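You operate a simulated robot arm through the tools that you are given. There is no shell and no other tool.

Carry out the task below with a simulated robot arm. There is one attempt and no reset: what you move stays moved.

JOB
Put things in order on the big board on the work table. At the end: the pink can (marked "FIZZ") stands where the grey rag stood; the blue glass stands where the silver weight stood; the green paint pot stands where the blue glass stood; the silver weight stands where the pink can stood; the grey rag is on the silver foil dish; whatever was shut is shut again. Leave all else as you found it, and nothing knocked over.

Only the result counts: the job must be done as asked and must still hold three seconds after the hand-in. Knocking over, shifting, dropping, spilling or breaking anything else fails it.

ROBOT AND FRAMES
A 6-joint arm with a two-finger parallel gripper, fixed in place. Base frame: the origin is at the foot of the arm, x ahead of it, y to its left, z up; the work surface is at about z = 0.02. Lengths are in m, angles in degrees, forces in N, time in s.
With the tool pointing down near the work surface it reaches from about 0.14 to 0.58 m from the base axis. Its first joint turns from -66.0 to 66.0 degrees. Payload 2.1 kg.
The TCP is the grasp point between the finger pads, 0.03 m short of the fingertips. In the tool frame z runs along the fingers and y along their closing line. Largest opening 0.094 m; finger width 0.028, thickness 0.01; the body of the gripper, 0.05 by 0.096 m, starts 0.055 m behind the TCP.
Orientation is that of the tool frame in the base frame, as a unit quaternion [x, y, z, w]. With the fingers straight down and closing along the base's y, the tool's x points along the base's -x, its y along +y and its z along -z.

CONTROLS
- The arm moves only by the tool step_arm. Its argument "plan" is a list of rows, each a list of 3 entries, a list of its own where there are three numbers: the shift along the tool's x, y, z in m, then the turn, a rotation vector about the tool's x, y, z in rad, then the opening, from 0 (shut) to 1 (fully open). In form: [[[tx, ty, tz], [rx, ry, rz], claw], ...]. A call has 1 to 20 rows; each row shifts and turns the commanded pose from where the row before left it, along the tool's axes as they then stand. Rows are played at 5 a second. More than 0.05 m and 8.6 degrees between two rows, or a gripper value outside its range, and nothing of the call is played. Where a pose cannot be reached the arm comes as near as it can. A force on the tool above 40 N (or 10 N above the force at the start of the call, whichever is more), or a blocked arm, ends the call early, and 0.2 s more pass. Each finger travels about 0.072 m/s and halts on what it meets, pressing with about 25 N; the grip force reading is that of the motor and also rises with nothing between the fingers. The clock runs only during rows and for 0.2 s after the last one: add rows that do not move to give the fingers time. The reply holds the time, the measured pose of the TCP, the force on the tool along the base axes, the opening and the grip force, in the units named above and with some noise, with the torque about the TCP (base axes, N m) and any sound that the robot's microphone picked up, and new pictures: "show" is both (left out), scene, wrist or none.
- Cameras (640 x 400 px; columns grow to the right, rows downward): "scene" is fixed at [0.0507, -0.3605, 0.5102]; the picture's right is [0.89, -0.45, 0.00], its down [-0.21, -0.41, -0.89] and it looks along [0.40, 0.79, -0.46] (base axes); focal length 324 px, centre (320, 200). "wrist" rides on the gripper at [0.076, 0.014, -0.102] in the tool frame; the picture's right is [-0.18, 0.98, 0.00], its down [-0.75, -0.14, -0.64] and it looks along [-0.63, -0.12, 0.77] (tool axes); focal length 243 px, centre (320, 200). There is no depth. A picture from a camera that has moved, and an enlarged one, comes with that camera's place and axes in the base frame and with its lens. The place of the scene camera against the robot may be out by one fixed shift of up to 0.025 m in any direction.
- enlarge(camera, box): a new picture of the part [left, top, right, bottom] of that camera's present view, enlarged. No time passes.
- job_done(): hands the job in; it is judged then, once.

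Places have to be worked out from the pictures, the camera data and where the tool is seen. Open the gripper and draw the arm clear of the work before you hand the job in, unless the task says otherwise.

The tools are called after "Call:" as name(argument=value, ...) on one line, values as JSON. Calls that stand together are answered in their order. step_arm: Moves the arm, as the interface text tells. Its arguments: {"type":"object","properties":{"plan":{"type":"array","items":{"type":"array"}},"show":{"type":"string","enum":["both","scene","wrist","none"]}},"required":["plan"]} The other tools are called the same way: enlarge (camera, box) takes an enlarged picture of a part of a camera's view; job_done () hands the job in.

At the start:

```text
time_s: 0.0
position: [0.2644, 0.2352, 0.2991]
tcp_rot: [0.0, 1.0, 0.001, 0.0]
ft_force: [0.0, 0.7, 0.1]
torque: [-0.01, -0.03, -0.03]
gripper_width: 0.0941
grip_force: 0.0
```

scene: 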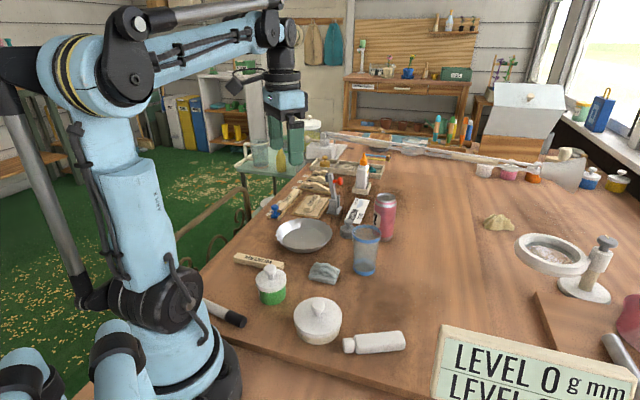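
wrist: 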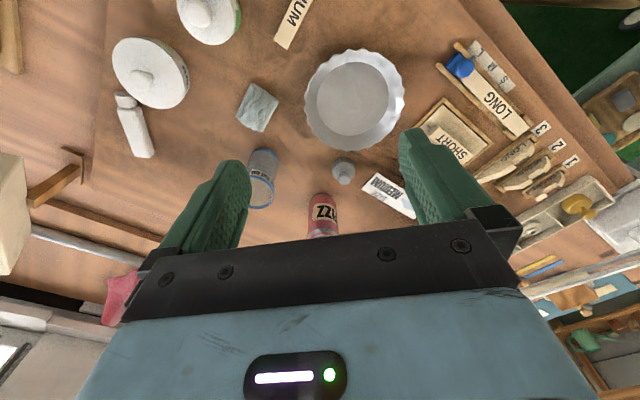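

I'll start by looking closely at both camera views to identify the objects and where they stand.

Call:
enlarge(camera="scene", box=[220, 140, 460, 370])

Call:
enlarge(camera="wrist", box=[80, 0, 480, 250])

```text
1.74 times, centred on (340, 255) of scene
camera zoom: at [0.0507, -0.3605, 0.5102], right [0.89, -0.45, 0.0], down [-0.21, -0.41, -0.89], along [0.4, 0.79, -0.46], focal length 563 px, centre (285, 104)
```

zoom: 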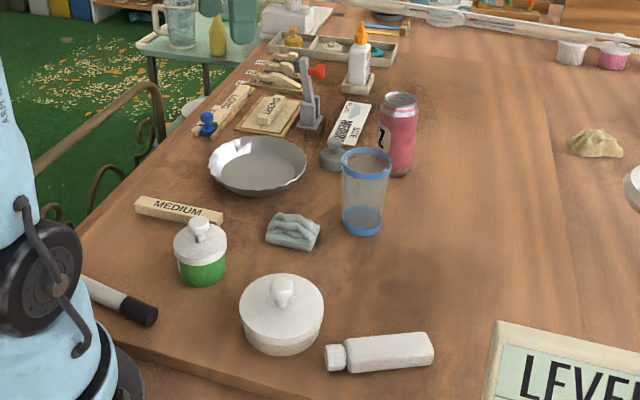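

```text
1.60 times, centred on (280, 125) of wrist
camera zoom: at [0.1883, 0.2493, 0.4006], right [0.18, 0.98, 0.0], down [0.75, -0.14, 0.64], along [0.63, -0.12, -0.77], focal length 388 px, centre (384, 320)
```

zoom: 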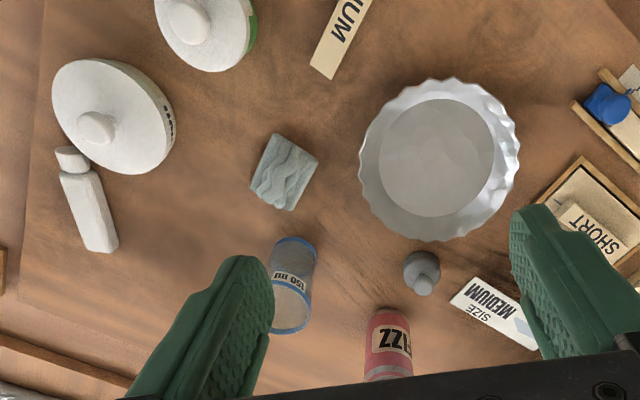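

Let me look in more detail at the individual items before moving anything.

Call:
enlarge(camera="scene", box=[230, 240, 350, 315])

Call:
enlarge(camera="scene", box=[310, 180, 430, 290])

Call:
enlarge(camera="scene", box=[270, 270, 430, 370])

Call:
enlarge(camera="wrist", box=[220, 130, 440, 260])

```text
5.33 times, centred on (290, 278) of scene
camera zoom: at [0.0507, -0.3605, 0.5102], right [0.89, -0.45, 0.0], down [-0.21, -0.41, -0.89], along [0.4, 0.79, -0.46], focal length 1726 px, centre (480, -213)
```

zoom: 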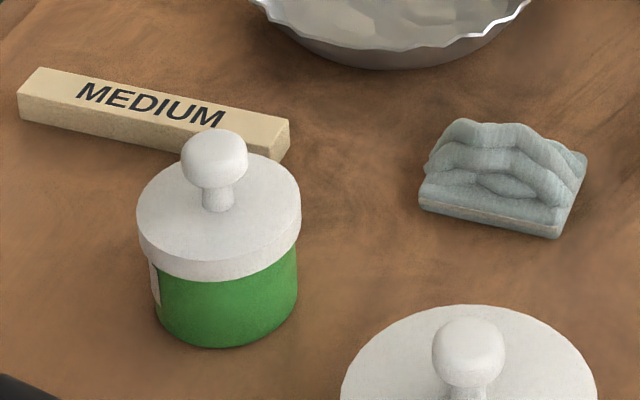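

```text
3.64 times, centred on (370, 235) of scene
camera zoom: at [0.0507, -0.3605, 0.5102], right [0.89, -0.45, 0.0], down [-0.21, -0.41, -0.89], along [0.4, 0.79, -0.46], focal length 1177 px, centre (138, 73)
```

zoom: 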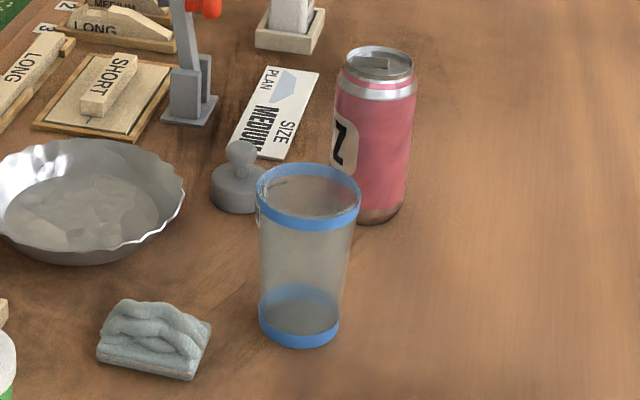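

```text
4.00 times, centred on (350, 320) of scene
camera zoom: at [0.0507, -0.3605, 0.5102], right [0.89, -0.45, 0.0], down [-0.21, -0.41, -0.89], along [0.4, 0.79, -0.46], focal length 1295 px, centre (200, -280)
```

zoom: 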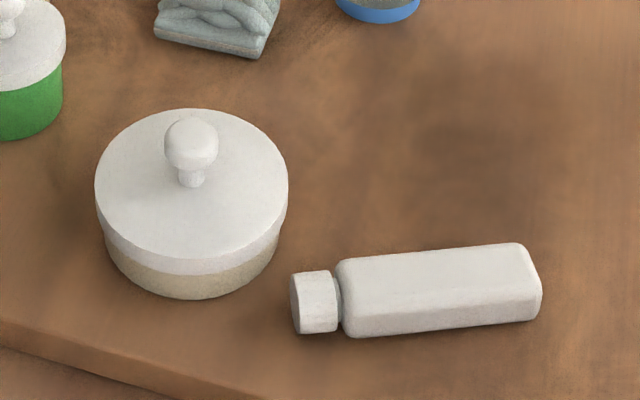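

```text
2.91 times, centred on (330, 195) of wrist
camera zoom: at [0.1883, 0.2493, 0.4006], right [0.18, 0.98, 0.0], down [0.75, -0.14, 0.64], along [0.63, -0.12, -0.77], focal length 706 px, centre (291, 214)
```

zoom: 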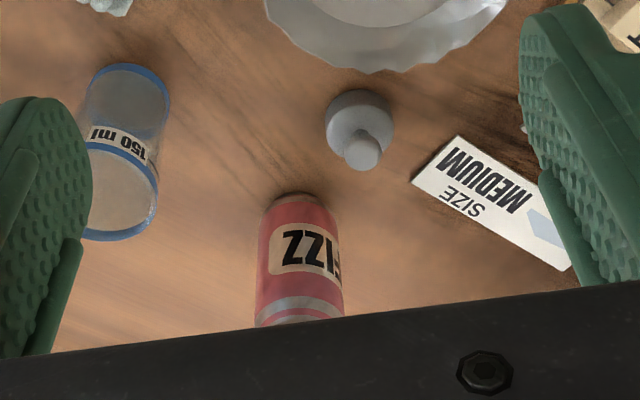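

The green pot has a white lid with a knob, which looks slightly wider than the body, so it may be loose. The rag, can, glass and weight are all visible. I'll move the hand high and back so the wrist camera gets a second, clearer view for triangulation.

Call:
step_arm(plan=[[[0.016, -0.019, 0], [0, 0, 0], 1], [[0.016, -0.019, 0], [0, 0, 0], 1], [[0.016, -0.019, 0], [0, 0, 0], 1], [[0.016, -0.018, 0], [0, 0, 0], 1], [[0, 0, 0], [0, 0, 0], 1], [[0, 0, 0], [0, 0, 0], 1]])

```text
time_s: 1.4
position: [0.2006, 0.1607, 0.2976]
tcp_rot: [0.0, 1.0, 0.001, 0.001]
ft_force: [-0.4, 0.2, -0.4]
torque: [0.02, 0.0, -0.02]
gripper_width: 0.094
grip_force: 0.1
camera wrist: at [0.1247, 0.1745, 0.3997], right [0.18, 0.98, 0.0], down [0.75, -0.14, 0.64], along [0.63, -0.12, -0.77], focal length 243 px, centre (320, 200)
```

scene: 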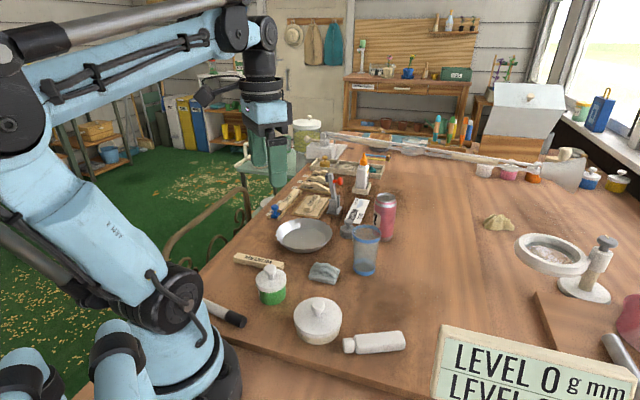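
wrist: 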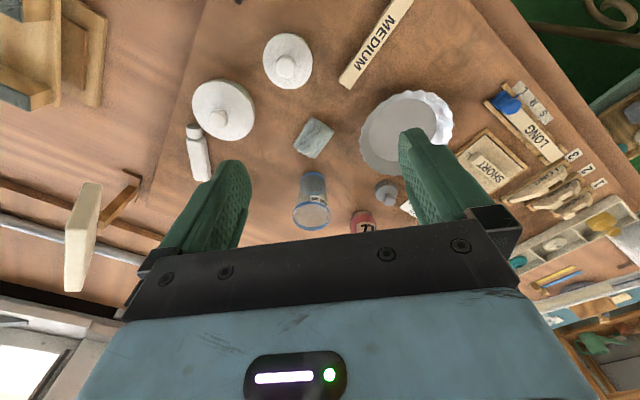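

Call:
enlarge(camera="wrist", box=[180, 20, 340, 120])

Call:
enlarge(camera="wrist", box=[270, 80, 430, 240])

```text
4.00 times, centred on (260, 70) of wrist
camera zoom: at [0.1247, 0.1745, 0.3997], right [0.18, 0.98, 0.0], down [0.75, -0.14, 0.64], along [0.63, -0.12, -0.77], focal length 970 px, centre (560, 720)
```

zoom: 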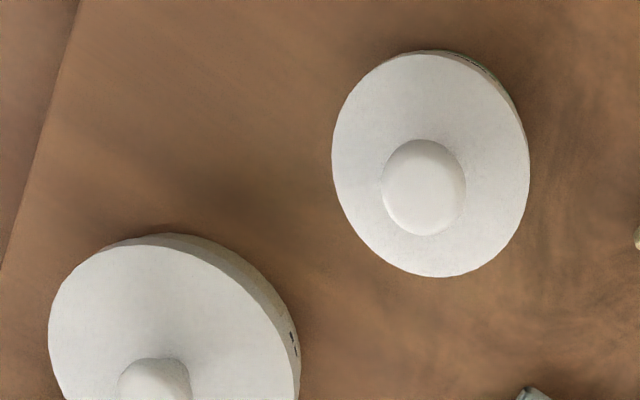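

```text
2.50 times, centred on (350, 160) of wrist
camera zoom: at [0.1247, 0.1745, 0.3997], right [0.18, 0.98, 0.0], down [0.75, -0.14, 0.64], along [0.63, -0.12, -0.77], focal length 606 px, centre (245, 300)
```

zoom: 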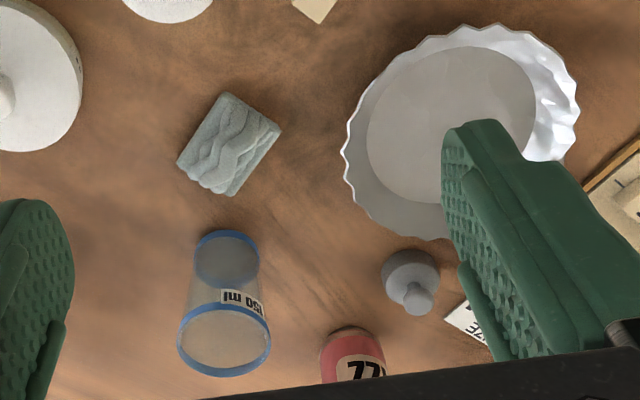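

From the two wrist views I judge: rag ≈ (0.294, 0.133), turned about 45°; glass ≈ (0.392, 0.109); weight ≈ (0.424, 0.246); can ≈ (0.508, 0.197); dish ≈ (0.31, 0.277); green pot ≈ (0.185, 0.126). I'll go above the rag and turn the hand by about 44° to line up with it.

Call:
step_arm(plan=[[[-0.0188, -0.0055, 0.0235], [0, 0, 0], 1], [[-0.0188, -0.0055, 0.0235], [0, 0, 0], 1], [[-0.0188, -0.0055, 0.0235], [0, 0, 0], 1], [[-0.0188, -0.0055, 0.0235], [0, 0, 0], 1], [[-0.0188, -0.0055, 0.0235], [0, 0, 0], 1], [[0, 0, 0], [0, 0, -0.128], 1], [[0, 0, 0], [0, 0, -0.128], 1], [[0, 0, 0], [0, 0, -0.128], 1], [[0, 0, 0], [0, 0, -0.128], 1], [[0, 0, 0], [0, 0, -0.128], 1], [[0, 0, 0], [0, 0, -0.128], 1], [[0, 0, 0], [0, 0, 0], 1]])

```text
time_s: 4.0
position: [0.2958, 0.1331, 0.1798]
tcp_rot: [-0.375, 0.927, -0.001, 0.002]
ft_force: [-0.6, 0.1, -0.8]
torque: [-0.03, -0.01, 0.04]
gripper_width: 0.094
grip_force: 0.0
camera wrist: at [0.2303, 0.09, 0.2829], right [-0.55, 0.83, 0.0], down [0.64, 0.42, 0.64], along [0.54, 0.35, -0.76], focal length 243 px, centre (320, 200)
```

scene: 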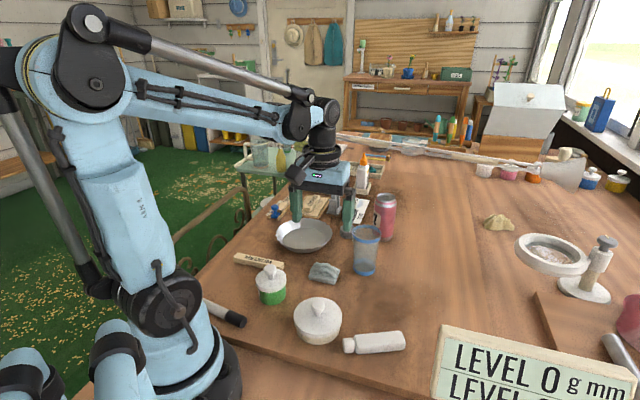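
wrist: 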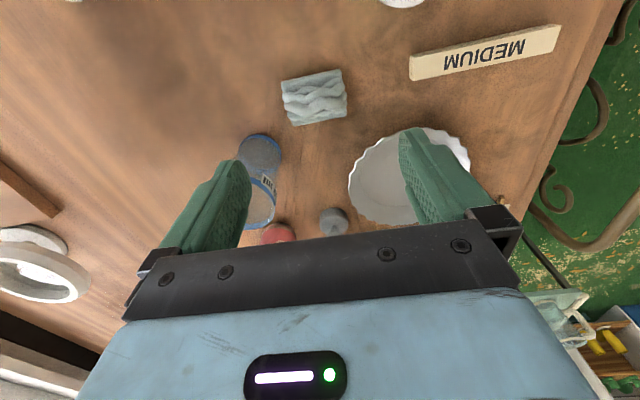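

Call:
enlarge(camera="wrist", box=[220, 40, 480, 240])

```text
2.00 times, centred on (350, 140) of wrist
camera zoom: at [0.2303, 0.09, 0.2829], right [-0.55, 0.83, 0.0], down [0.64, 0.42, 0.64], along [0.54, 0.35, -0.76], focal length 485 px, centre (260, 320)
```

zoom: 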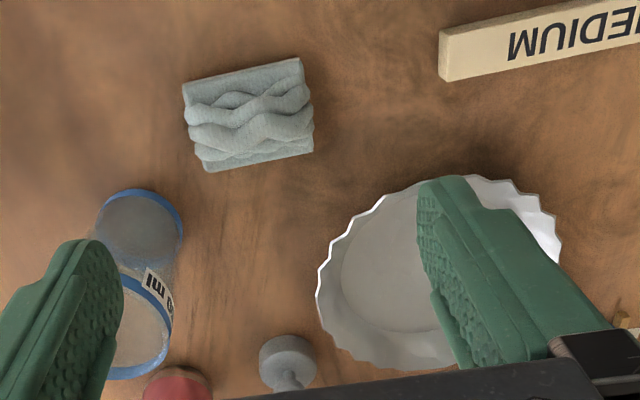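

The rag lies almost straight below the hand, centred near (0.300, 0.131), and its long side lines up with the closing line. I'll come down to z ≈ 0.10 and check again.

Call:
step_arm(plan=[[[-0.0016, -0.0044, 0.02], [0, 0, 0], 1], [[0, 0, 0.02], [0, 0, 0], 1], [[0, 0, 0.02], [0, 0, 0], 1], [[0, 0, 0.02], [0, 0, 0], 1], [[0, 0, 0], [0, 0, 0], 1]], show="wrist")

```text
time_s: 5.2
position: [0.2993, 0.1305, 0.0998]
tcp_rot: [-0.374, 0.928, -0.001, 0.002]
ft_force: [0.5, 1.4, 0.6]
torque: [0.02, -0.01, 0.0]
gripper_width: 0.094
grip_force: 0.1
camera wrist: at [0.235, 0.0884, 0.2023], right [-0.55, 0.84, 0.0], down [0.64, 0.42, 0.64], along [0.54, 0.35, -0.76], focal length 243 px, centre (320, 200)
```

wrist: 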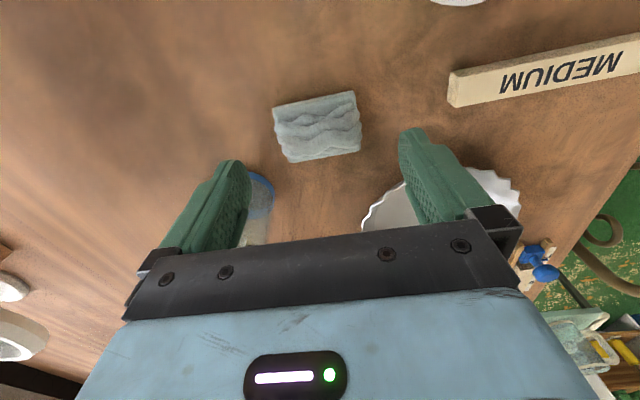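

The rag sits centred between the fingers. I'll descend so the fingertips are just above the board and close on it.

Call:
step_arm(plan=[[[0, -0.001, 0.016], [0, 0, 0], 1], [[0, 0, 0.016], [0, 0, 0], 1], [[0, 0, 0.0145], [0, 0, 0], 1], [[0, 0, 0], [0, 0, 0], 1], [[0, 0, 0], [0, 0, 0], 0.7], [[0, 0, 0], [0, 0, 0], 0.5], [[0, 0, 0], [0, 0, 0], 0.35], [[0, 0, 0], [0, 0, 0], 0.3], [[0, 0, 0], [0, 0, 0], 0.3], [[0, 0, 0], [0, 0, 0], 0.3]])

```text
time_s: 7.4
position: [0.3011, 0.1305, 0.0548]
tcp_rot: [-0.374, 0.928, 0.0, 0.001]
ft_force: [-0.4, 0.4, -0.7]
torque: [0.0, -0.01, 0.05]
gripper_width: 0.0586
grip_force: 24.8
camera wrist: at [0.2361, 0.0868, 0.1569], right [-0.55, 0.84, 0.0], down [0.64, 0.42, 0.64], along [0.54, 0.35, -0.76], focal length 243 px, centre (320, 200)
```

scene: 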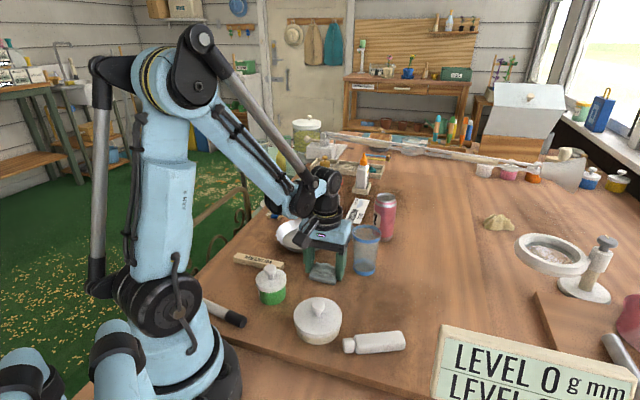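
wrist: 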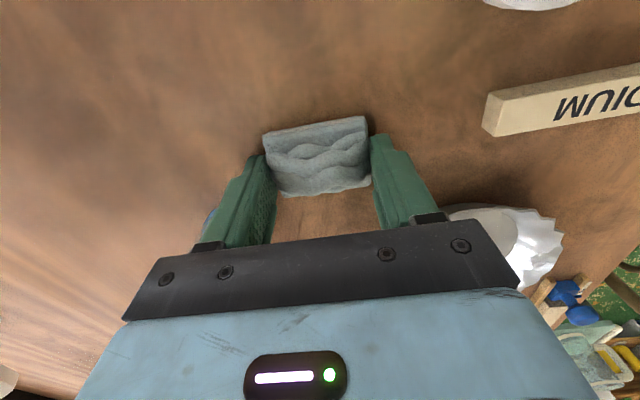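

The rag is held (width 0.0586). I'll lift it and carry it over the foil dish, then check the alignment.

Call:
step_arm(plan=[[[0, 0, -0.015], [0, 0, 0], 0.3], [[0, 0, -0.02], [0, 0, 0], 0.3], [[0, 0, -0.02], [0, 0, 0], 0.3], [[0, 0, -0.01], [0, 0, 0], 0.3], [[-0.0187, 0.01635, 0], [0, 0, 0], 0.3], [[-0.0187, 0.01635, 0], [0, 0, 0], 0.3], [[-0.0187, 0.01635, 0], [0, 0, 0], 0.3], [[-0.0187, 0.01635, 0], [0, 0, 0], 0.3], [[-0.0187, 0.01635, 0], [0, 0, 0], 0.3], [[-0.0187, 0.01635, 0], [0, 0, 0], 0.3], [[0, 0, 0], [0, 0, 0], 0.3], [[0, 0, 0], [0, 0, 0], 0.3]])

```text
time_s: 10.0
position: [0.3118, 0.2787, 0.1194]
tcp_rot: [-0.375, 0.927, 0.0, 0.002]
ft_force: [-0.9, 0.2, 0.6]
torque: [0.02, 0.02, 0.01]
gripper_width: 0.0589
grip_force: 25.1
camera wrist: at [0.2477, 0.2361, 0.2222], right [-0.55, 0.84, 0.0], down [0.64, 0.42, 0.64], along [0.54, 0.35, -0.76], focal length 243 px, centre (320, 200)
```

scene: 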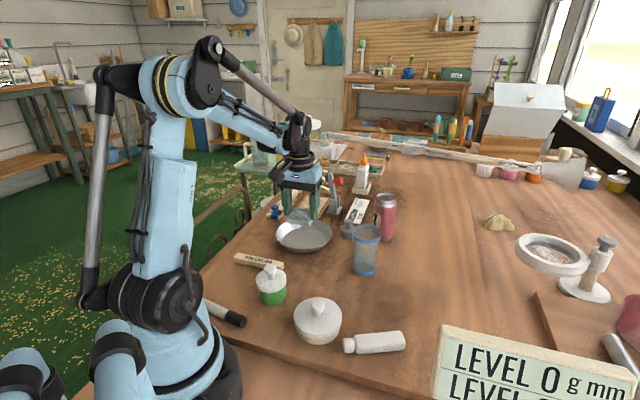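
wrist: 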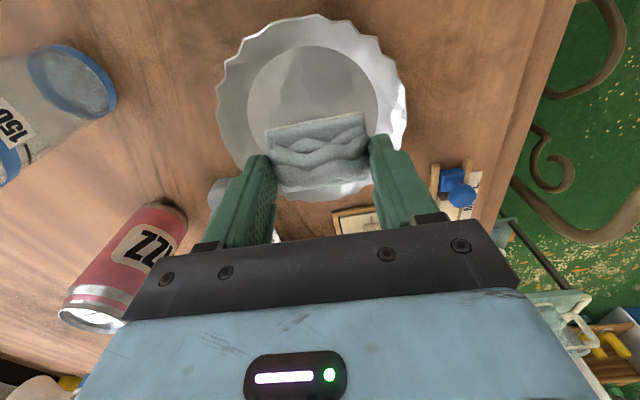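

Call:
enlarge(camera="wrist", box=[200, 0, 420, 220])

```text
1.82 times, centred on (310, 110) of wrist
camera zoom: at [0.2477, 0.2361, 0.2222], right [-0.55, 0.84, 0.0], down [0.64, 0.42, 0.64], along [0.54, 0.35, -0.76], focal length 441 px, centre (338, 364)
```

zoom: 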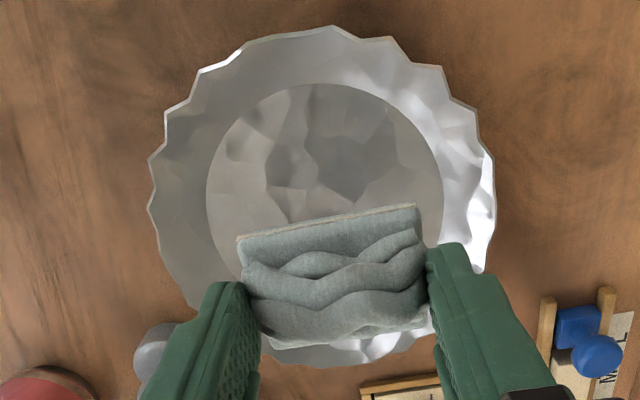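

The dish's floor centre looks about 7 mm short of the rag in y. I'll correct for that and lower the rag to just above the dish floor.

Call:
step_arm(plan=[[[0.0056, -0.0043, 0.015], [0, 0, 0], 0.3], [[0, 0, 0.018], [0, 0, 0], 0.3], [[0, 0, 0.015], [0, 0, 0], 0.3], [[0, 0, 0.008], [0, 0, 0], 0.3], [[0, 0, 0.004], [0, 0, 0], 0.3], [[0, 0, 0], [0, 0, 0], 0.3]])

```text
time_s: 11.4
position: [0.3127, 0.272, 0.0608]
tcp_rot: [-0.374, 0.928, 0.0, 0.002]
ft_force: [0.9, -0.6, 33.3]
torque: [-0.03, -0.05, 0.0]
gripper_width: 0.0586
grip_force: 24.8
camera wrist: at [0.2467, 0.2292, 0.1624], right [-0.55, 0.84, 0.0], down [0.64, 0.42, 0.64], along [0.54, 0.35, -0.76], focal length 243 px, centre (320, 200)
```

scene: 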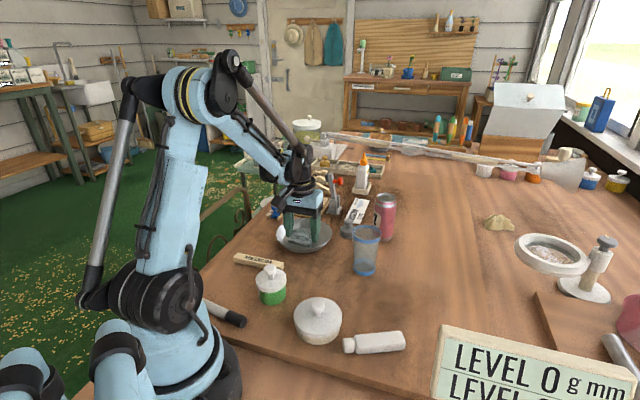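
wrist: 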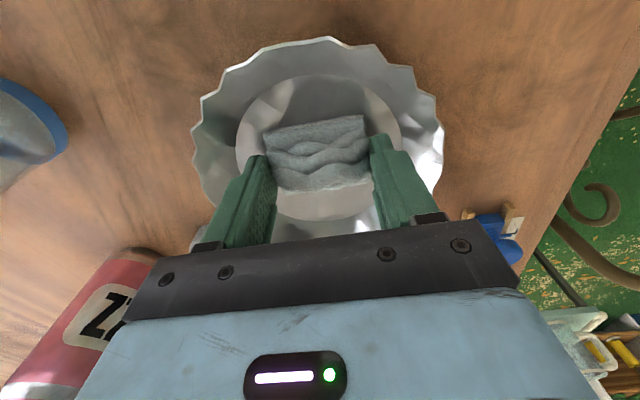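

The rag touches the dish floor (33 N upward) and is centred. I'll ease up about 2 mm, open modestly inside the dish, and lift straight out.

Call:
step_arm(plan=[[[0, 0, -0.002], [0, 0, 0], 0.3], [[0, 0, 0], [0, 0, 0], 0.3], [[0, 0, 0], [0, 0, 0], 0.68], [[0, 0, 0], [0, 0, 0], 0.76], [[0, 0, 0], [0, 0, 0], 0.76], [[0, 0, -0.01], [0, 0, 0], 0.76], [[0, 0, -0.02], [0, 0, 0], 0.76], [[0, 0, -0.03], [0, 0, 0], 0.76], [[0, 0, -0.03], [0, 0, 0], 0.76], [[0, 0, -0.03], [0, 0, 0], 1], [[0, 0, -0.03], [0, 0, 0], 1], [[0, 0, 0], [0, 0, 0], 1]])

```text
time_s: 14.0
position: [0.3099, 0.2716, 0.2129]
tcp_rot: [-0.374, 0.928, 0.0, 0.003]
ft_force: [0.8, -0.1, -0.1]
torque: [0.02, 0.02, 0.03]
gripper_width: 0.0941
grip_force: 0.1
camera wrist: at [0.2458, 0.2292, 0.3144], right [-0.55, 0.84, 0.0], down [0.64, 0.42, 0.64], along [0.54, 0.35, -0.76], focal length 243 px, centre (320, 200)
```

scene: 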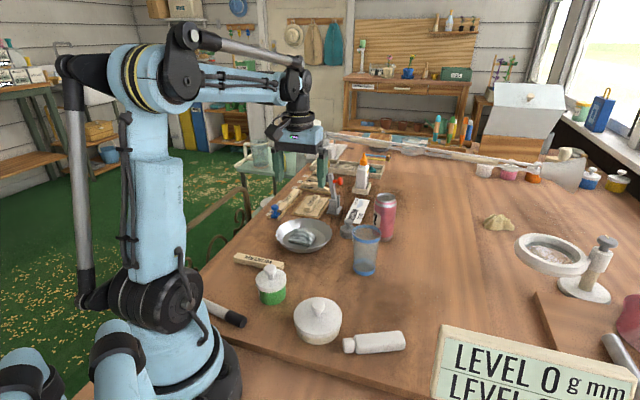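
wrist: 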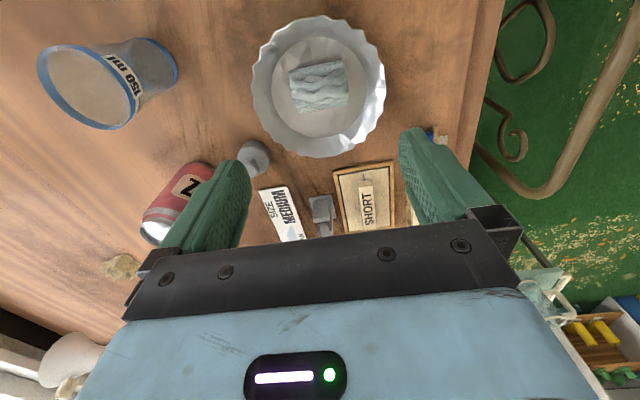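

The rag lies in the dish, and the dish hasn't moved. Next I go above the pink can, turning the hand to about 21° yaw.

Call:
step_arm(plan=[[[0, 0, -0.004], [0, 0, 0.134], 1], [[0, 0, -0.004], [0, 0, 0.134], 1], [[0, 0, -0.004], [0, 0, 0.133], 1], [[-0.0226, -0.0201, 0], [0, 0, 0], 1], [[-0.0226, -0.0201, 0], [0, 0, 0], 1], [[-0.0226, -0.0201, 0], [0, 0, 0], 1], [[-0.0226, -0.0201, 0], [0, 0, 0], 1], [[-0.0226, -0.0201, 0], [0, 0, 0], 1], [[-0.0226, -0.0201, 0], [0, 0, 0], 1], [[-0.0226, -0.0201, 0], [0, 0, 0], 1], [[0, 0, 0], [0, 0, 0], 1], [[0, 0, 0], [0, 0, 0], 1]])

```text
time_s: 16.6
position: [0.5095, 0.1965, 0.2242]
tcp_rot: [-0.182, 0.983, 0.001, 0.001]
ft_force: [0.2, 0.4, 0.2]
torque: [0.0, 0.02, -0.05]
gripper_width: 0.0941
grip_force: 0.1
camera wrist: at [0.4329, 0.1827, 0.3265], right [-0.18, 0.98, 0.0], down [0.75, 0.14, 0.64], along [0.63, 0.12, -0.76], focal length 243 px, centre (320, 200)
```

scene: 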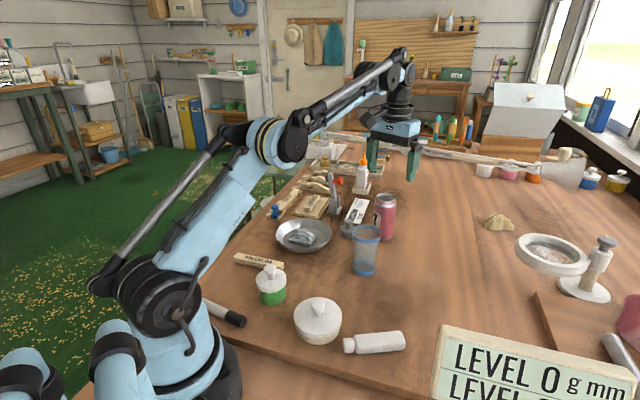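
wrist: 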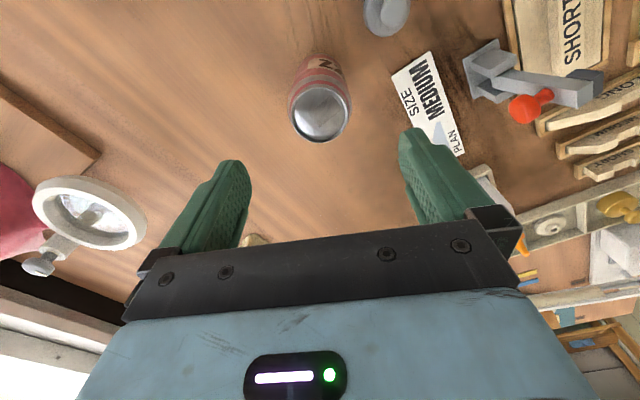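

Call:
enlarge(camera="wrist", box=[240, 0, 440, 170])

```text
2.35 times, centred on (340, 85) of wrist
camera zoom: at [0.4329, 0.1827, 0.3265], right [-0.18, 0.98, 0.0], down [0.75, 0.14, 0.64], along [0.63, 0.12, -0.76], focal length 571 px, centre (273, 471)
```

zoom: 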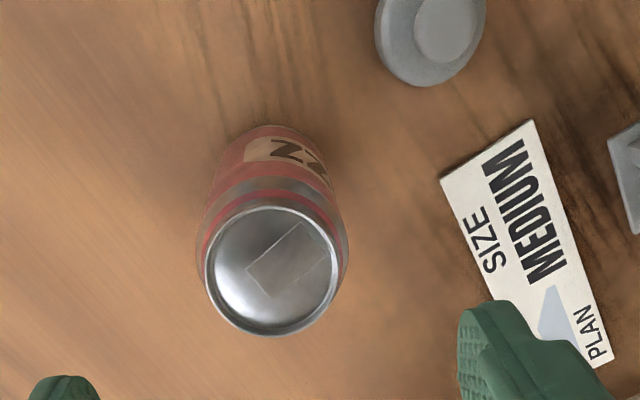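

The can top projects almost straight below the hand: can ≈ (0.505, 0.196), top at z ≈ 0.13, diameter ≈ 0.054. I'll correct by 4 mm and come down to just above it to check.

Call:
step_arm(plan=[[[0.004, 0.0007, 0.02], [0, 0, 0], 1], [[0, 0, 0.02], [0, 0, 0], 1], [[0, 0, 0.015], [0, 0, 0], 1], [[0, 0, 0], [0, 0, 0], 1]], show="wrist")

```text
time_s: 17.6
position: [0.504, 0.197, 0.1668]
tcp_rot: [-0.181, 0.983, 0.001, 0.001]
ft_force: [1.0, 0.1, -0.6]
torque: [-0.06, 0.01, -0.01]
gripper_width: 0.0938
grip_force: 0.2
camera wrist: at [0.4289, 0.1825, 0.2711], right [-0.18, 0.98, 0.0], down [0.75, 0.14, 0.64], along [0.63, 0.12, -0.76], focal length 243 px, centre (320, 200)
```

wrist: 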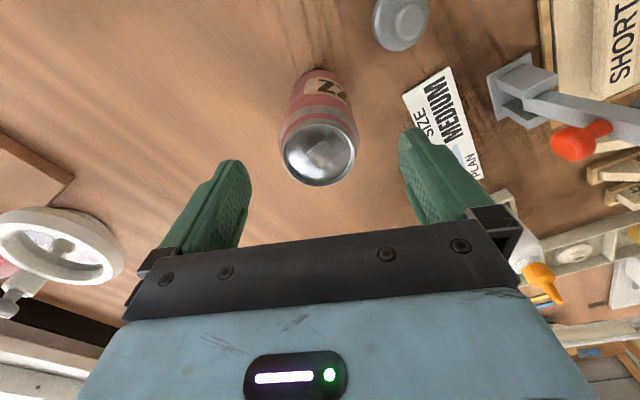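

The can is centred between the fingers. I'll go down to z ≈ 0.09 and close on the body.

Call:
step_arm(plan=[[[0, 0, 0.02], [0, 0, 0], 1], [[0, 0, 0.02], [0, 0, 0], 1], [[0, 0, 0.02], [0, 0, 0], 1], [[0, 0, 0.015], [0, 0, 0], 1], [[0, 0, 0], [0, 0, 0], 1], [[0, 0, 0], [0, 0, 0], 0.75], [[0, 0, 0], [0, 0, 0], 0.6], [[0, 0, 0], [0, 0, 0], 0.5], [[0, 0, 0], [0, 0, 0], 0.5], [[0, 0, 0], [0, 0, 0], 0.5]])

```text
time_s: 19.8
position: [0.5058, 0.1971, 0.0944]
tcp_rot: [-0.182, 0.983, 0.001, 0.002]
ft_force: [-0.4, 0.4, -0.3]
torque: [0.02, -0.03, -0.05]
gripper_width: 0.0541
grip_force: 25.3
camera wrist: at [0.4293, 0.1826, 0.1965], right [-0.18, 0.98, 0.0], down [0.75, 0.14, 0.64], along [0.63, 0.12, -0.76], focal length 243 px, centre (320, 200)
```

scene: 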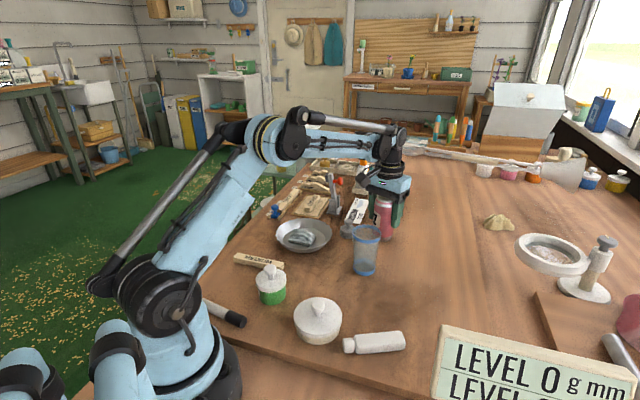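
wrist: 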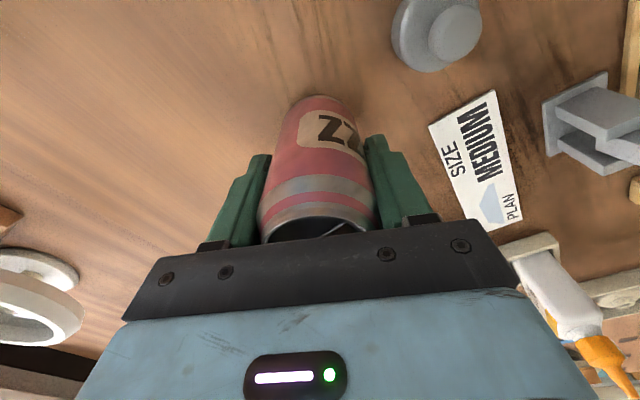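

The can is gripped (0.0541 wide). I'll lift it 0.11 m so it clears the glass, and carry it over to above the rag's old place.

Call:
step_arm(plan=[[[0, 0, -0.01], [0, 0, 0], 0.5], [[0, 0, -0.02], [0, 0, 0], 0.5], [[0, 0, -0.02], [0, 0, 0], 0.5], [[0, 0, -0.02], [0, 0, 0], 0.5], [[0, 0, -0.02], [0, 0, 0], 0.5], [[0, 0, -0.02], [0, 0, 0], 0.5], [[0.02, 0.0011, 0], [0, 0, 0], 0.5], [[0.028, 0.0016, 0], [0, 0, 0], 0.5], [[0.028, 0.0016, 0], [0, 0, 0], 0.5], [[0.028, 0.0016, 0], [0, 0, 0], 0.5], [[0.028, 0.0016, 0], [0, 0, 0], 0.5], [[0.028, 0.0016, 0], [0, 0, 0], 0.5], [[0.028, 0.0016, 0], [0, 0, 0], 0.5], [[0.018, 0.001, 0], [0, 0, 0], 0.5], [[0.01, 0.0005, 0], [0, 0, 0], 0.5], [[0, 0, 0], [0, 0, 0], 0.5], [[0, 0, 0], [0, 0, 0], 0.5]])

```text
time_s: 23.4
position: [0.2985, 0.1313, 0.2036]
tcp_rot: [-0.182, 0.983, 0.0, 0.001]
ft_force: [-0.1, -0.1, -3.2]
torque: [-0.02, -0.01, 0.01]
gripper_width: 0.054
grip_force: 25.0
camera wrist: at [0.2231, 0.117, 0.3055], right [-0.18, 0.98, 0.0], down [0.75, 0.14, 0.64], along [0.63, 0.12, -0.76], focal length 243 px, centre (320, 200)
```

scene: 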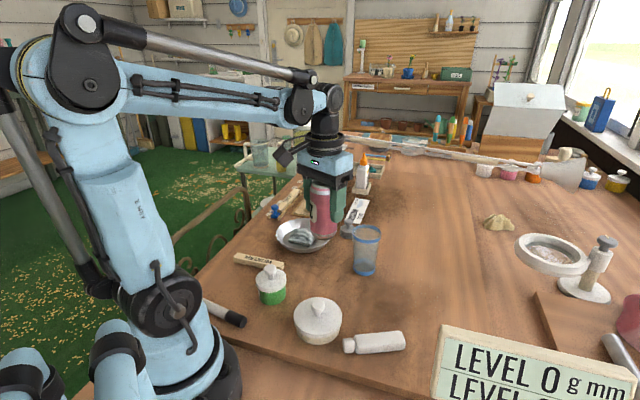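
wrist: 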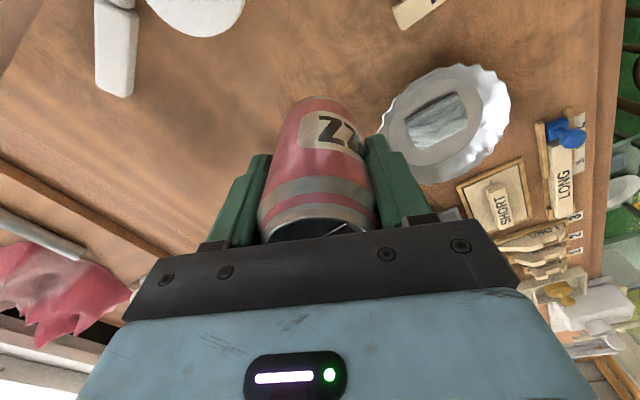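

The can hangs securely over the rag's old place (0.299, 0.131). I'll lower it to just above the board.

Call:
step_arm(plan=[[[0, 0, 0.02], [0, 0, 0], 0.5], [[0, 0, 0.025], [0, 0, 0], 0.5], [[0, 0, 0.025], [0, 0, 0], 0.5], [[0, 0, 0.02], [0, 0, 0], 0.5], [[0, 0, 0.012], [0, 0, 0], 0.5], [[0, 0, 0.005], [0, 0, 0], 0.5], [[0, 0, 0], [0, 0, 0], 0.5], [[0, 0, 0], [0, 0, 0], 0.5]])

```text
time_s: 25.2
position: [0.2994, 0.1298, 0.0963]
tcp_rot: [-0.182, 0.983, 0.001, 0.002]
ft_force: [-0.2, -0.7, -2.7]
torque: [-0.02, -0.02, -0.02]
gripper_width: 0.0539
grip_force: 24.8
camera wrist: at [0.2228, 0.1162, 0.1985], right [-0.18, 0.98, 0.0], down [0.75, 0.14, 0.64], along [0.63, 0.12, -0.76], focal length 243 px, centre (320, 200)
```

scene: 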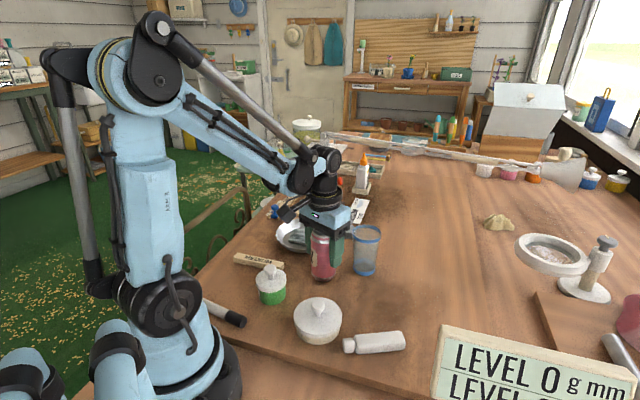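
wrist: 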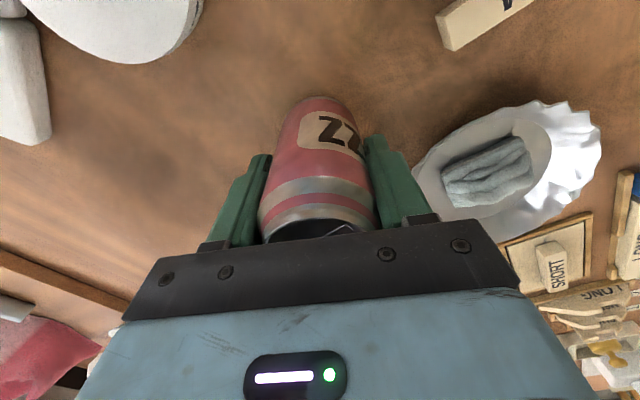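

Not touching yet (still about 3 N hanging). I'll creep down in small steps to feel the board.

Call:
step_arm(plan=[[[0, 0, 0.0012], [0, 0, 0], 0.5], [[0, 0, 0.001], [0, 0, 0], 0.5], [[0, 0, 0.0008], [0, 0, 0], 0.5], [[0, 0, 0], [0, 0, 0], 0.5]], show="none")

```text
time_s: 26.2
position: [0.2981, 0.1299, 0.0929]
tcp_rot: [-0.182, 0.983, 0.0, 0.001]
ft_force: [-6.3, -3.1, 22.1]
torque: [-0.12, 0.17, 0.03]
gripper_width: 0.0535
grip_force: 25.5
```

Contact made (22 N). I'll ease off slightly, open, and lift straight up, clear of the can.

Call:
step_arm(plan=[[[0, 0, -0.0008], [0, 0, 0], 0.5], [[0, 0, 0], [0, 0, 0], 0.6], [[0, 0, 0], [0, 0, 0], 0.8], [[0, 0, 0], [0, 0, 0], 1], [[0, 0, 0], [0, 0, 0], 1], [[0, 0, -0.015], [0, 0, 0], 1], [[0, 0, -0.025], [0, 0, 0], 1], [[0, 0, -0.03], [0, 0, 0], 1], [[0, 0, -0.03], [0, 0, 0], 1], [[0, 0, -0.02], [0, 0, 0], 1], [[0, 0, 0], [0, 0, 0], 1]])

```text
time_s: 28.6
position: [0.2994, 0.13, 0.213]
tcp_rot: [-0.182, 0.983, 0.0, 0.002]
ft_force: [0.3, -0.3, 0.4]
torque: [0.0, 0.01, 0.01]
gripper_width: 0.0942
grip_force: 0.2
camera wrist: at [0.2229, 0.1162, 0.316], right [-0.18, 0.98, 0.0], down [0.75, 0.14, 0.64], along [0.63, 0.12, -0.76], focal length 243 px, centre (320, 200)
```

scene: 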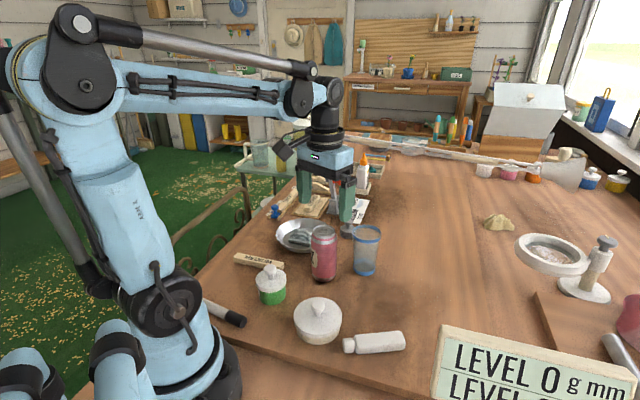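
wrist: 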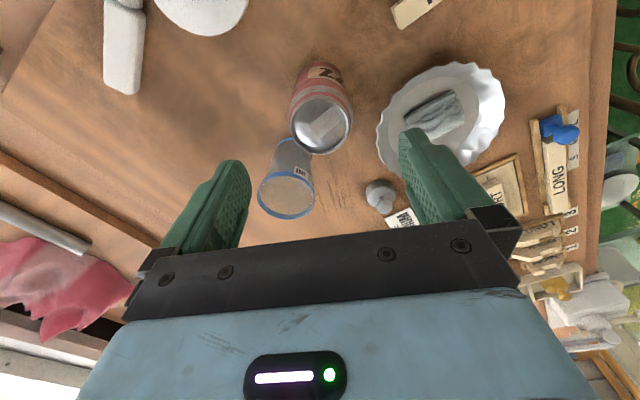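

The can now stands at the rag's place. Next, the silver weight: I'll move above it at about (0.424, 0.246) and look down.

Call:
step_arm(plan=[[[-0.02256, 0.00909, 0], [0, 0, 0], 1], [[-0.02256, 0.00909, 0], [0, 0, 0], 1], [[-0.02256, 0.00909, 0], [0, 0, 0], 1], [[-0.02256, 0.00909, 0], [0, 0, 0], 1], [[-0.02256, 0.00909, 0], [0, 0, 0], 1], [[-0.02256, 0.00909, 0.01], [0, 0, 0], 1], [[-0.02256, 0.00909, 0.01], [0, 0, 0], 1], [[0, 0, 0.02], [0, 0, 0], 0.85], [[0, 0, 0], [0, 0, 0], 0.85]], show="wrist")

Call:
enlarge(camera="wrist", box=[240, 20, 440, 180])

```text
time_s: 30.6
position: [0.4246, 0.2469, 0.1746]
tcp_rot: [-0.182, 0.983, 0.001, 0.002]
ft_force: [0.2, 0.2, -0.5]
torque: [-0.03, 0.01, 0.01]
gripper_width: 0.08
grip_force: 0.0
camera wrist: at [0.3479, 0.2326, 0.276], right [-0.18, 0.98, 0.0], down [0.75, 0.14, 0.64], along [0.63, 0.12, -0.76], focal length 243 px, centre (320, 200)
```

wrist: 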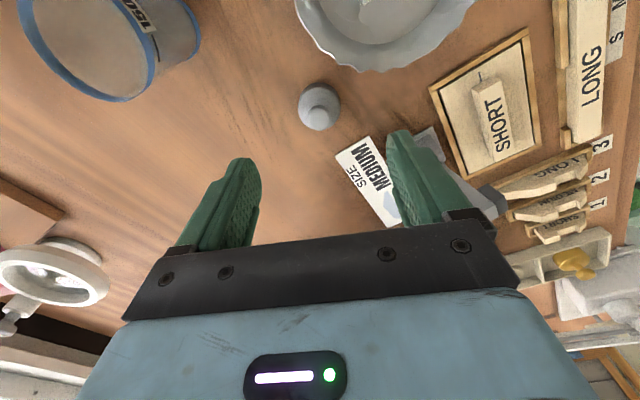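

```text
2.50 times, centred on (340, 100) of wrist
camera zoom: at [0.3479, 0.2326, 0.276], right [-0.18, 0.98, 0.0], down [0.75, 0.14, 0.64], along [0.63, 0.12, -0.76], focal length 606 px, centre (270, 450)
```

zoom: 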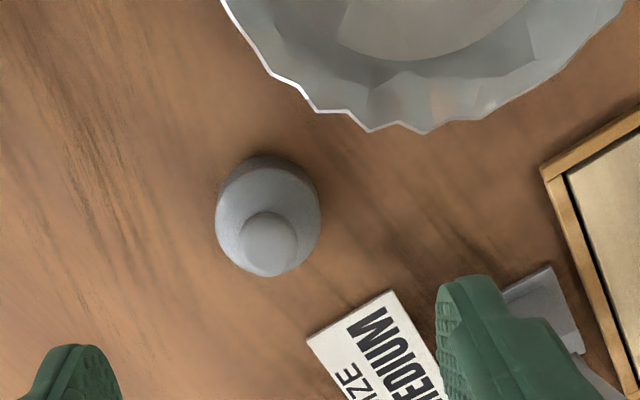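

The weight is straight below, perhaps 3 mm further forward, at ≈ (0.427, 0.247). I'll come down to z ≈ 0.095 with the fingers partly open and check.

Call:
step_arm(plan=[[[-0.003, 0, 0.02], [0, 0, 0], 0.85], [[0, 0, 0.02], [0, 0, 0], 0.85], [[0, 0, 0.02], [0, 0, 0], 0.85], [[0, 0, 0.02], [0, 0, 0], 0.85], [[0, 0, 0], [0, 0, 0], 0.85]], show="wrist")

Call:
enlarge(camera="wrist", box=[220, 60, 460, 220])

```text
time_s: 31.8
position: [0.4269, 0.2477, 0.0929]
tcp_rot: [-0.183, 0.983, 0.0, 0.002]
ft_force: [0.4, 0.6, 0.4]
torque: [0.0, 0.03, 0.0]
gripper_width: 0.0799
grip_force: 0.0
camera wrist: at [0.3509, 0.2338, 0.1957], right [-0.18, 0.98, 0.0], down [0.75, 0.14, 0.64], along [0.63, 0.12, -0.76], focal length 243 px, centre (320, 200)
```

wrist: 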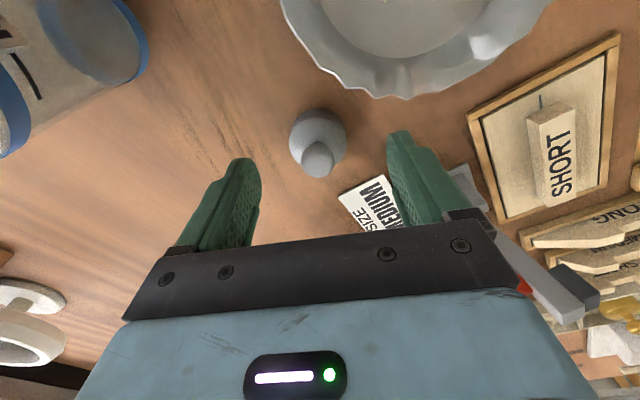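

```text
2.50 times, centred on (340, 140) of wrist
camera zoom: at [0.3509, 0.2338, 0.1957], right [-0.18, 0.98, 0.0], down [0.75, 0.14, 0.64], along [0.63, 0.12, -0.76], focal length 606 px, centre (270, 350)
```

zoom: 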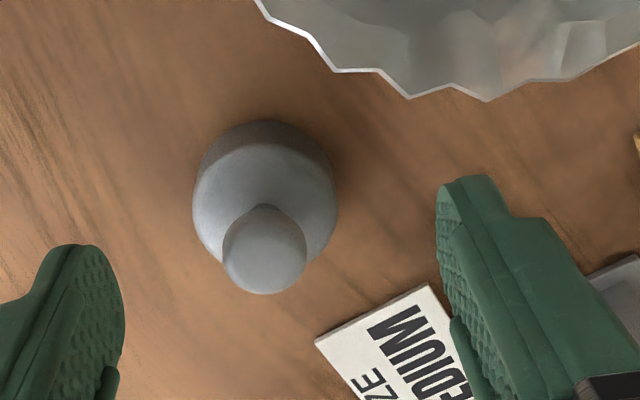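

The weight is centred between the fingers (≈ 0.428, 0.247). I'll go down and close on its disc.

Call:
step_arm(plan=[[[-0.0012, 0, 0.015], [0, 0, 0], 0.85], [[0, 0, 0.015], [0, 0, 0], 0.85], [[0, 0, 0.0095], [0, 0, 0], 0.85], [[0, 0, 0], [0, 0, 0], 0.85], [[0, 0, 0], [0, 0, 0], 0.65], [[0, 0, 0], [0, 0, 0], 0.5], [[0, 0, 0], [0, 0, 0], 0.38], [[0, 0, 0], [0, 0, 0], 0.35], [[0, 0, 0], [0, 0, 0], 0.35], [[0, 0, 0], [0, 0, 0], 0.35]])

```text
time_s: 34.0
position: [0.4281, 0.2479, 0.0537]
tcp_rot: [-0.182, 0.983, 0.0, 0.002]
ft_force: [0.3, 0.1, 0.3]
torque: [0.01, 0.01, -0.05]
gripper_width: 0.0404
grip_force: 24.7
camera wrist: at [0.352, 0.2339, 0.1572], right [-0.18, 0.98, 0.0], down [0.75, 0.14, 0.64], along [0.63, 0.12, -0.76], focal length 243 px, centre (320, 200)
```

scene: 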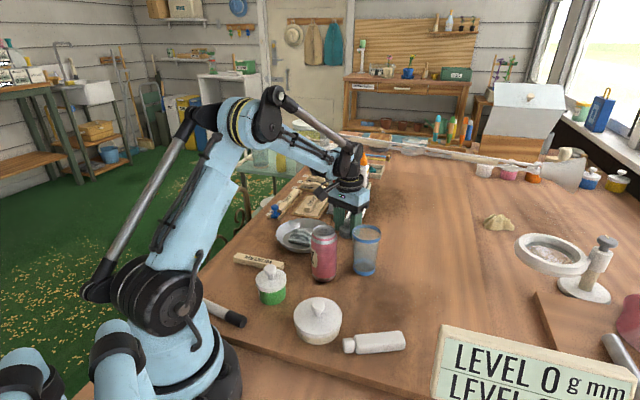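
wrist: 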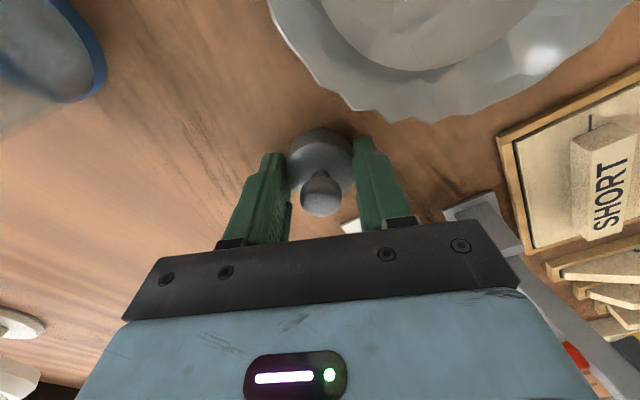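

The weight is gripped (0.0404 wide, at ≈ 0.428, 0.2475). I'll lift it and carry it above the can's old place at (0.505, 0.1965).

Call:
step_arm(plan=[[[0, 0, -0.01], [0, 0, 0], 0.35], [[0, 0, -0.02], [0, 0, 0], 0.35], [[0, 0, -0.02], [0, 0, 0], 0.35], [[0, 0, -0.01], [0, 0, 0], 0.35], [[-0.01335, -0.0189, 0], [0, 0, 0], 0.35], [[-0.01335, -0.0189, 0], [0, 0, 0], 0.35], [[-0.01335, -0.0189, 0], [0, 0, 0], 0.35], [[-0.01335, -0.0189, 0], [0, 0, 0], 0.35], [[0, 0, 0], [0, 0, 0], 0.35], [[0, 0, 0], [0, 0, 0], 0.35]])

```text
time_s: 36.2
position: [0.5056, 0.1977, 0.1148]
tcp_rot: [-0.182, 0.983, 0.001, 0.002]
ft_force: [0.7, 0.2, -2.3]
torque: [-0.01, -0.01, 0.0]
gripper_width: 0.0406
grip_force: 24.8
camera wrist: at [0.4295, 0.1826, 0.2173], right [-0.18, 0.98, 0.0], down [0.75, 0.14, 0.64], along [0.63, 0.12, -0.76], focal length 243 px, centre (320, 200)
```

scene: 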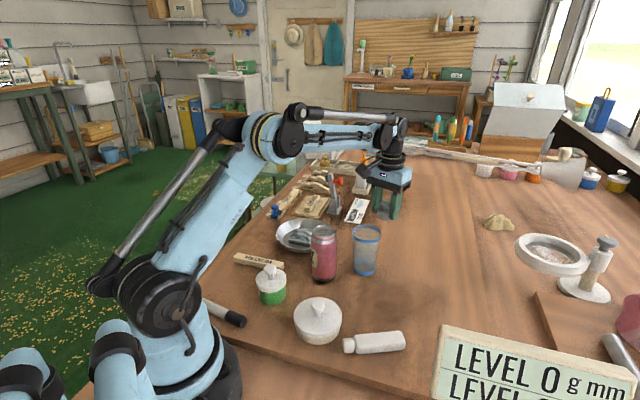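
wrist: 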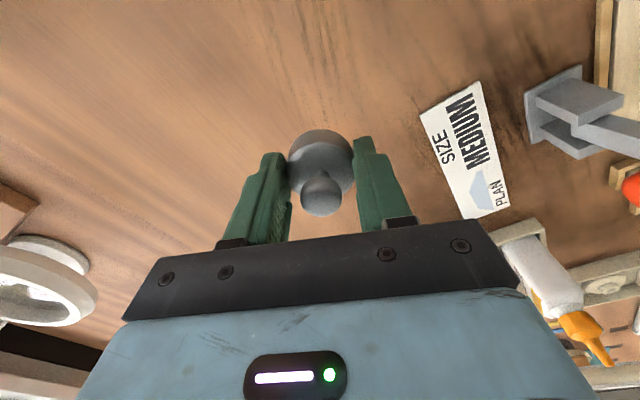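

Over the can's old place, the weight still held. Lowering, then creeping down to contact.

Call:
step_arm(plan=[[[0, 0, 0.02], [0, 0, 0], 0.35], [[0, 0, 0.02], [0, 0, 0], 0.35], [[0, 0, 0.012], [0, 0, 0], 0.35], [[0, 0, 0.005], [0, 0, 0], 0.35], [[0, 0, 0.001], [0, 0, 0], 0.35], [[0, 0, 0.001], [0, 0, 0], 0.35], [[0, 0, 0.0008], [0, 0, 0], 0.35], [[0, 0, 0], [0, 0, 0], 0.35]], show="wrist")

```text
time_s: 38.0
position: [0.5059, 0.1967, 0.0547]
tcp_rot: [-0.182, 0.983, 0.0, 0.002]
ft_force: [-0.8, 0.7, -2.4]
torque: [0.0, -0.01, 0.02]
gripper_width: 0.0405
grip_force: 25.0
camera wrist: at [0.4293, 0.1827, 0.1575], right [-0.18, 0.98, 0.0], down [0.75, 0.14, 0.64], along [0.63, 0.12, -0.76], focal length 243 px, centre (320, 200)
```

wrist: 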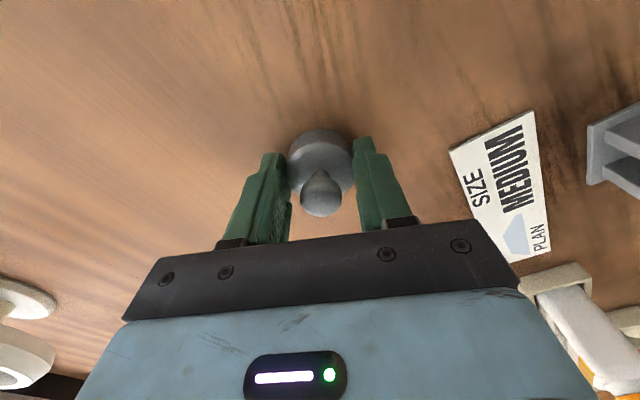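

Call:
step_arm(plan=[[[0, 0, 0.0006], [0, 0, 0], 0.35], [[0, 0, 0.0006], [0, 0, 0], 0.35], [[0, 0, 0], [0, 0, 0], 0.35]], show="none")

```text
time_s: 38.8
position: [0.5056, 0.1962, 0.0539]
tcp_rot: [-0.183, 0.983, 0.0, 0.002]
ft_force: [-1.6, -0.8, 20.4]
torque: [0.03, 0.03, 0.0]
gripper_width: 0.0406
grip_force: 25.1
```

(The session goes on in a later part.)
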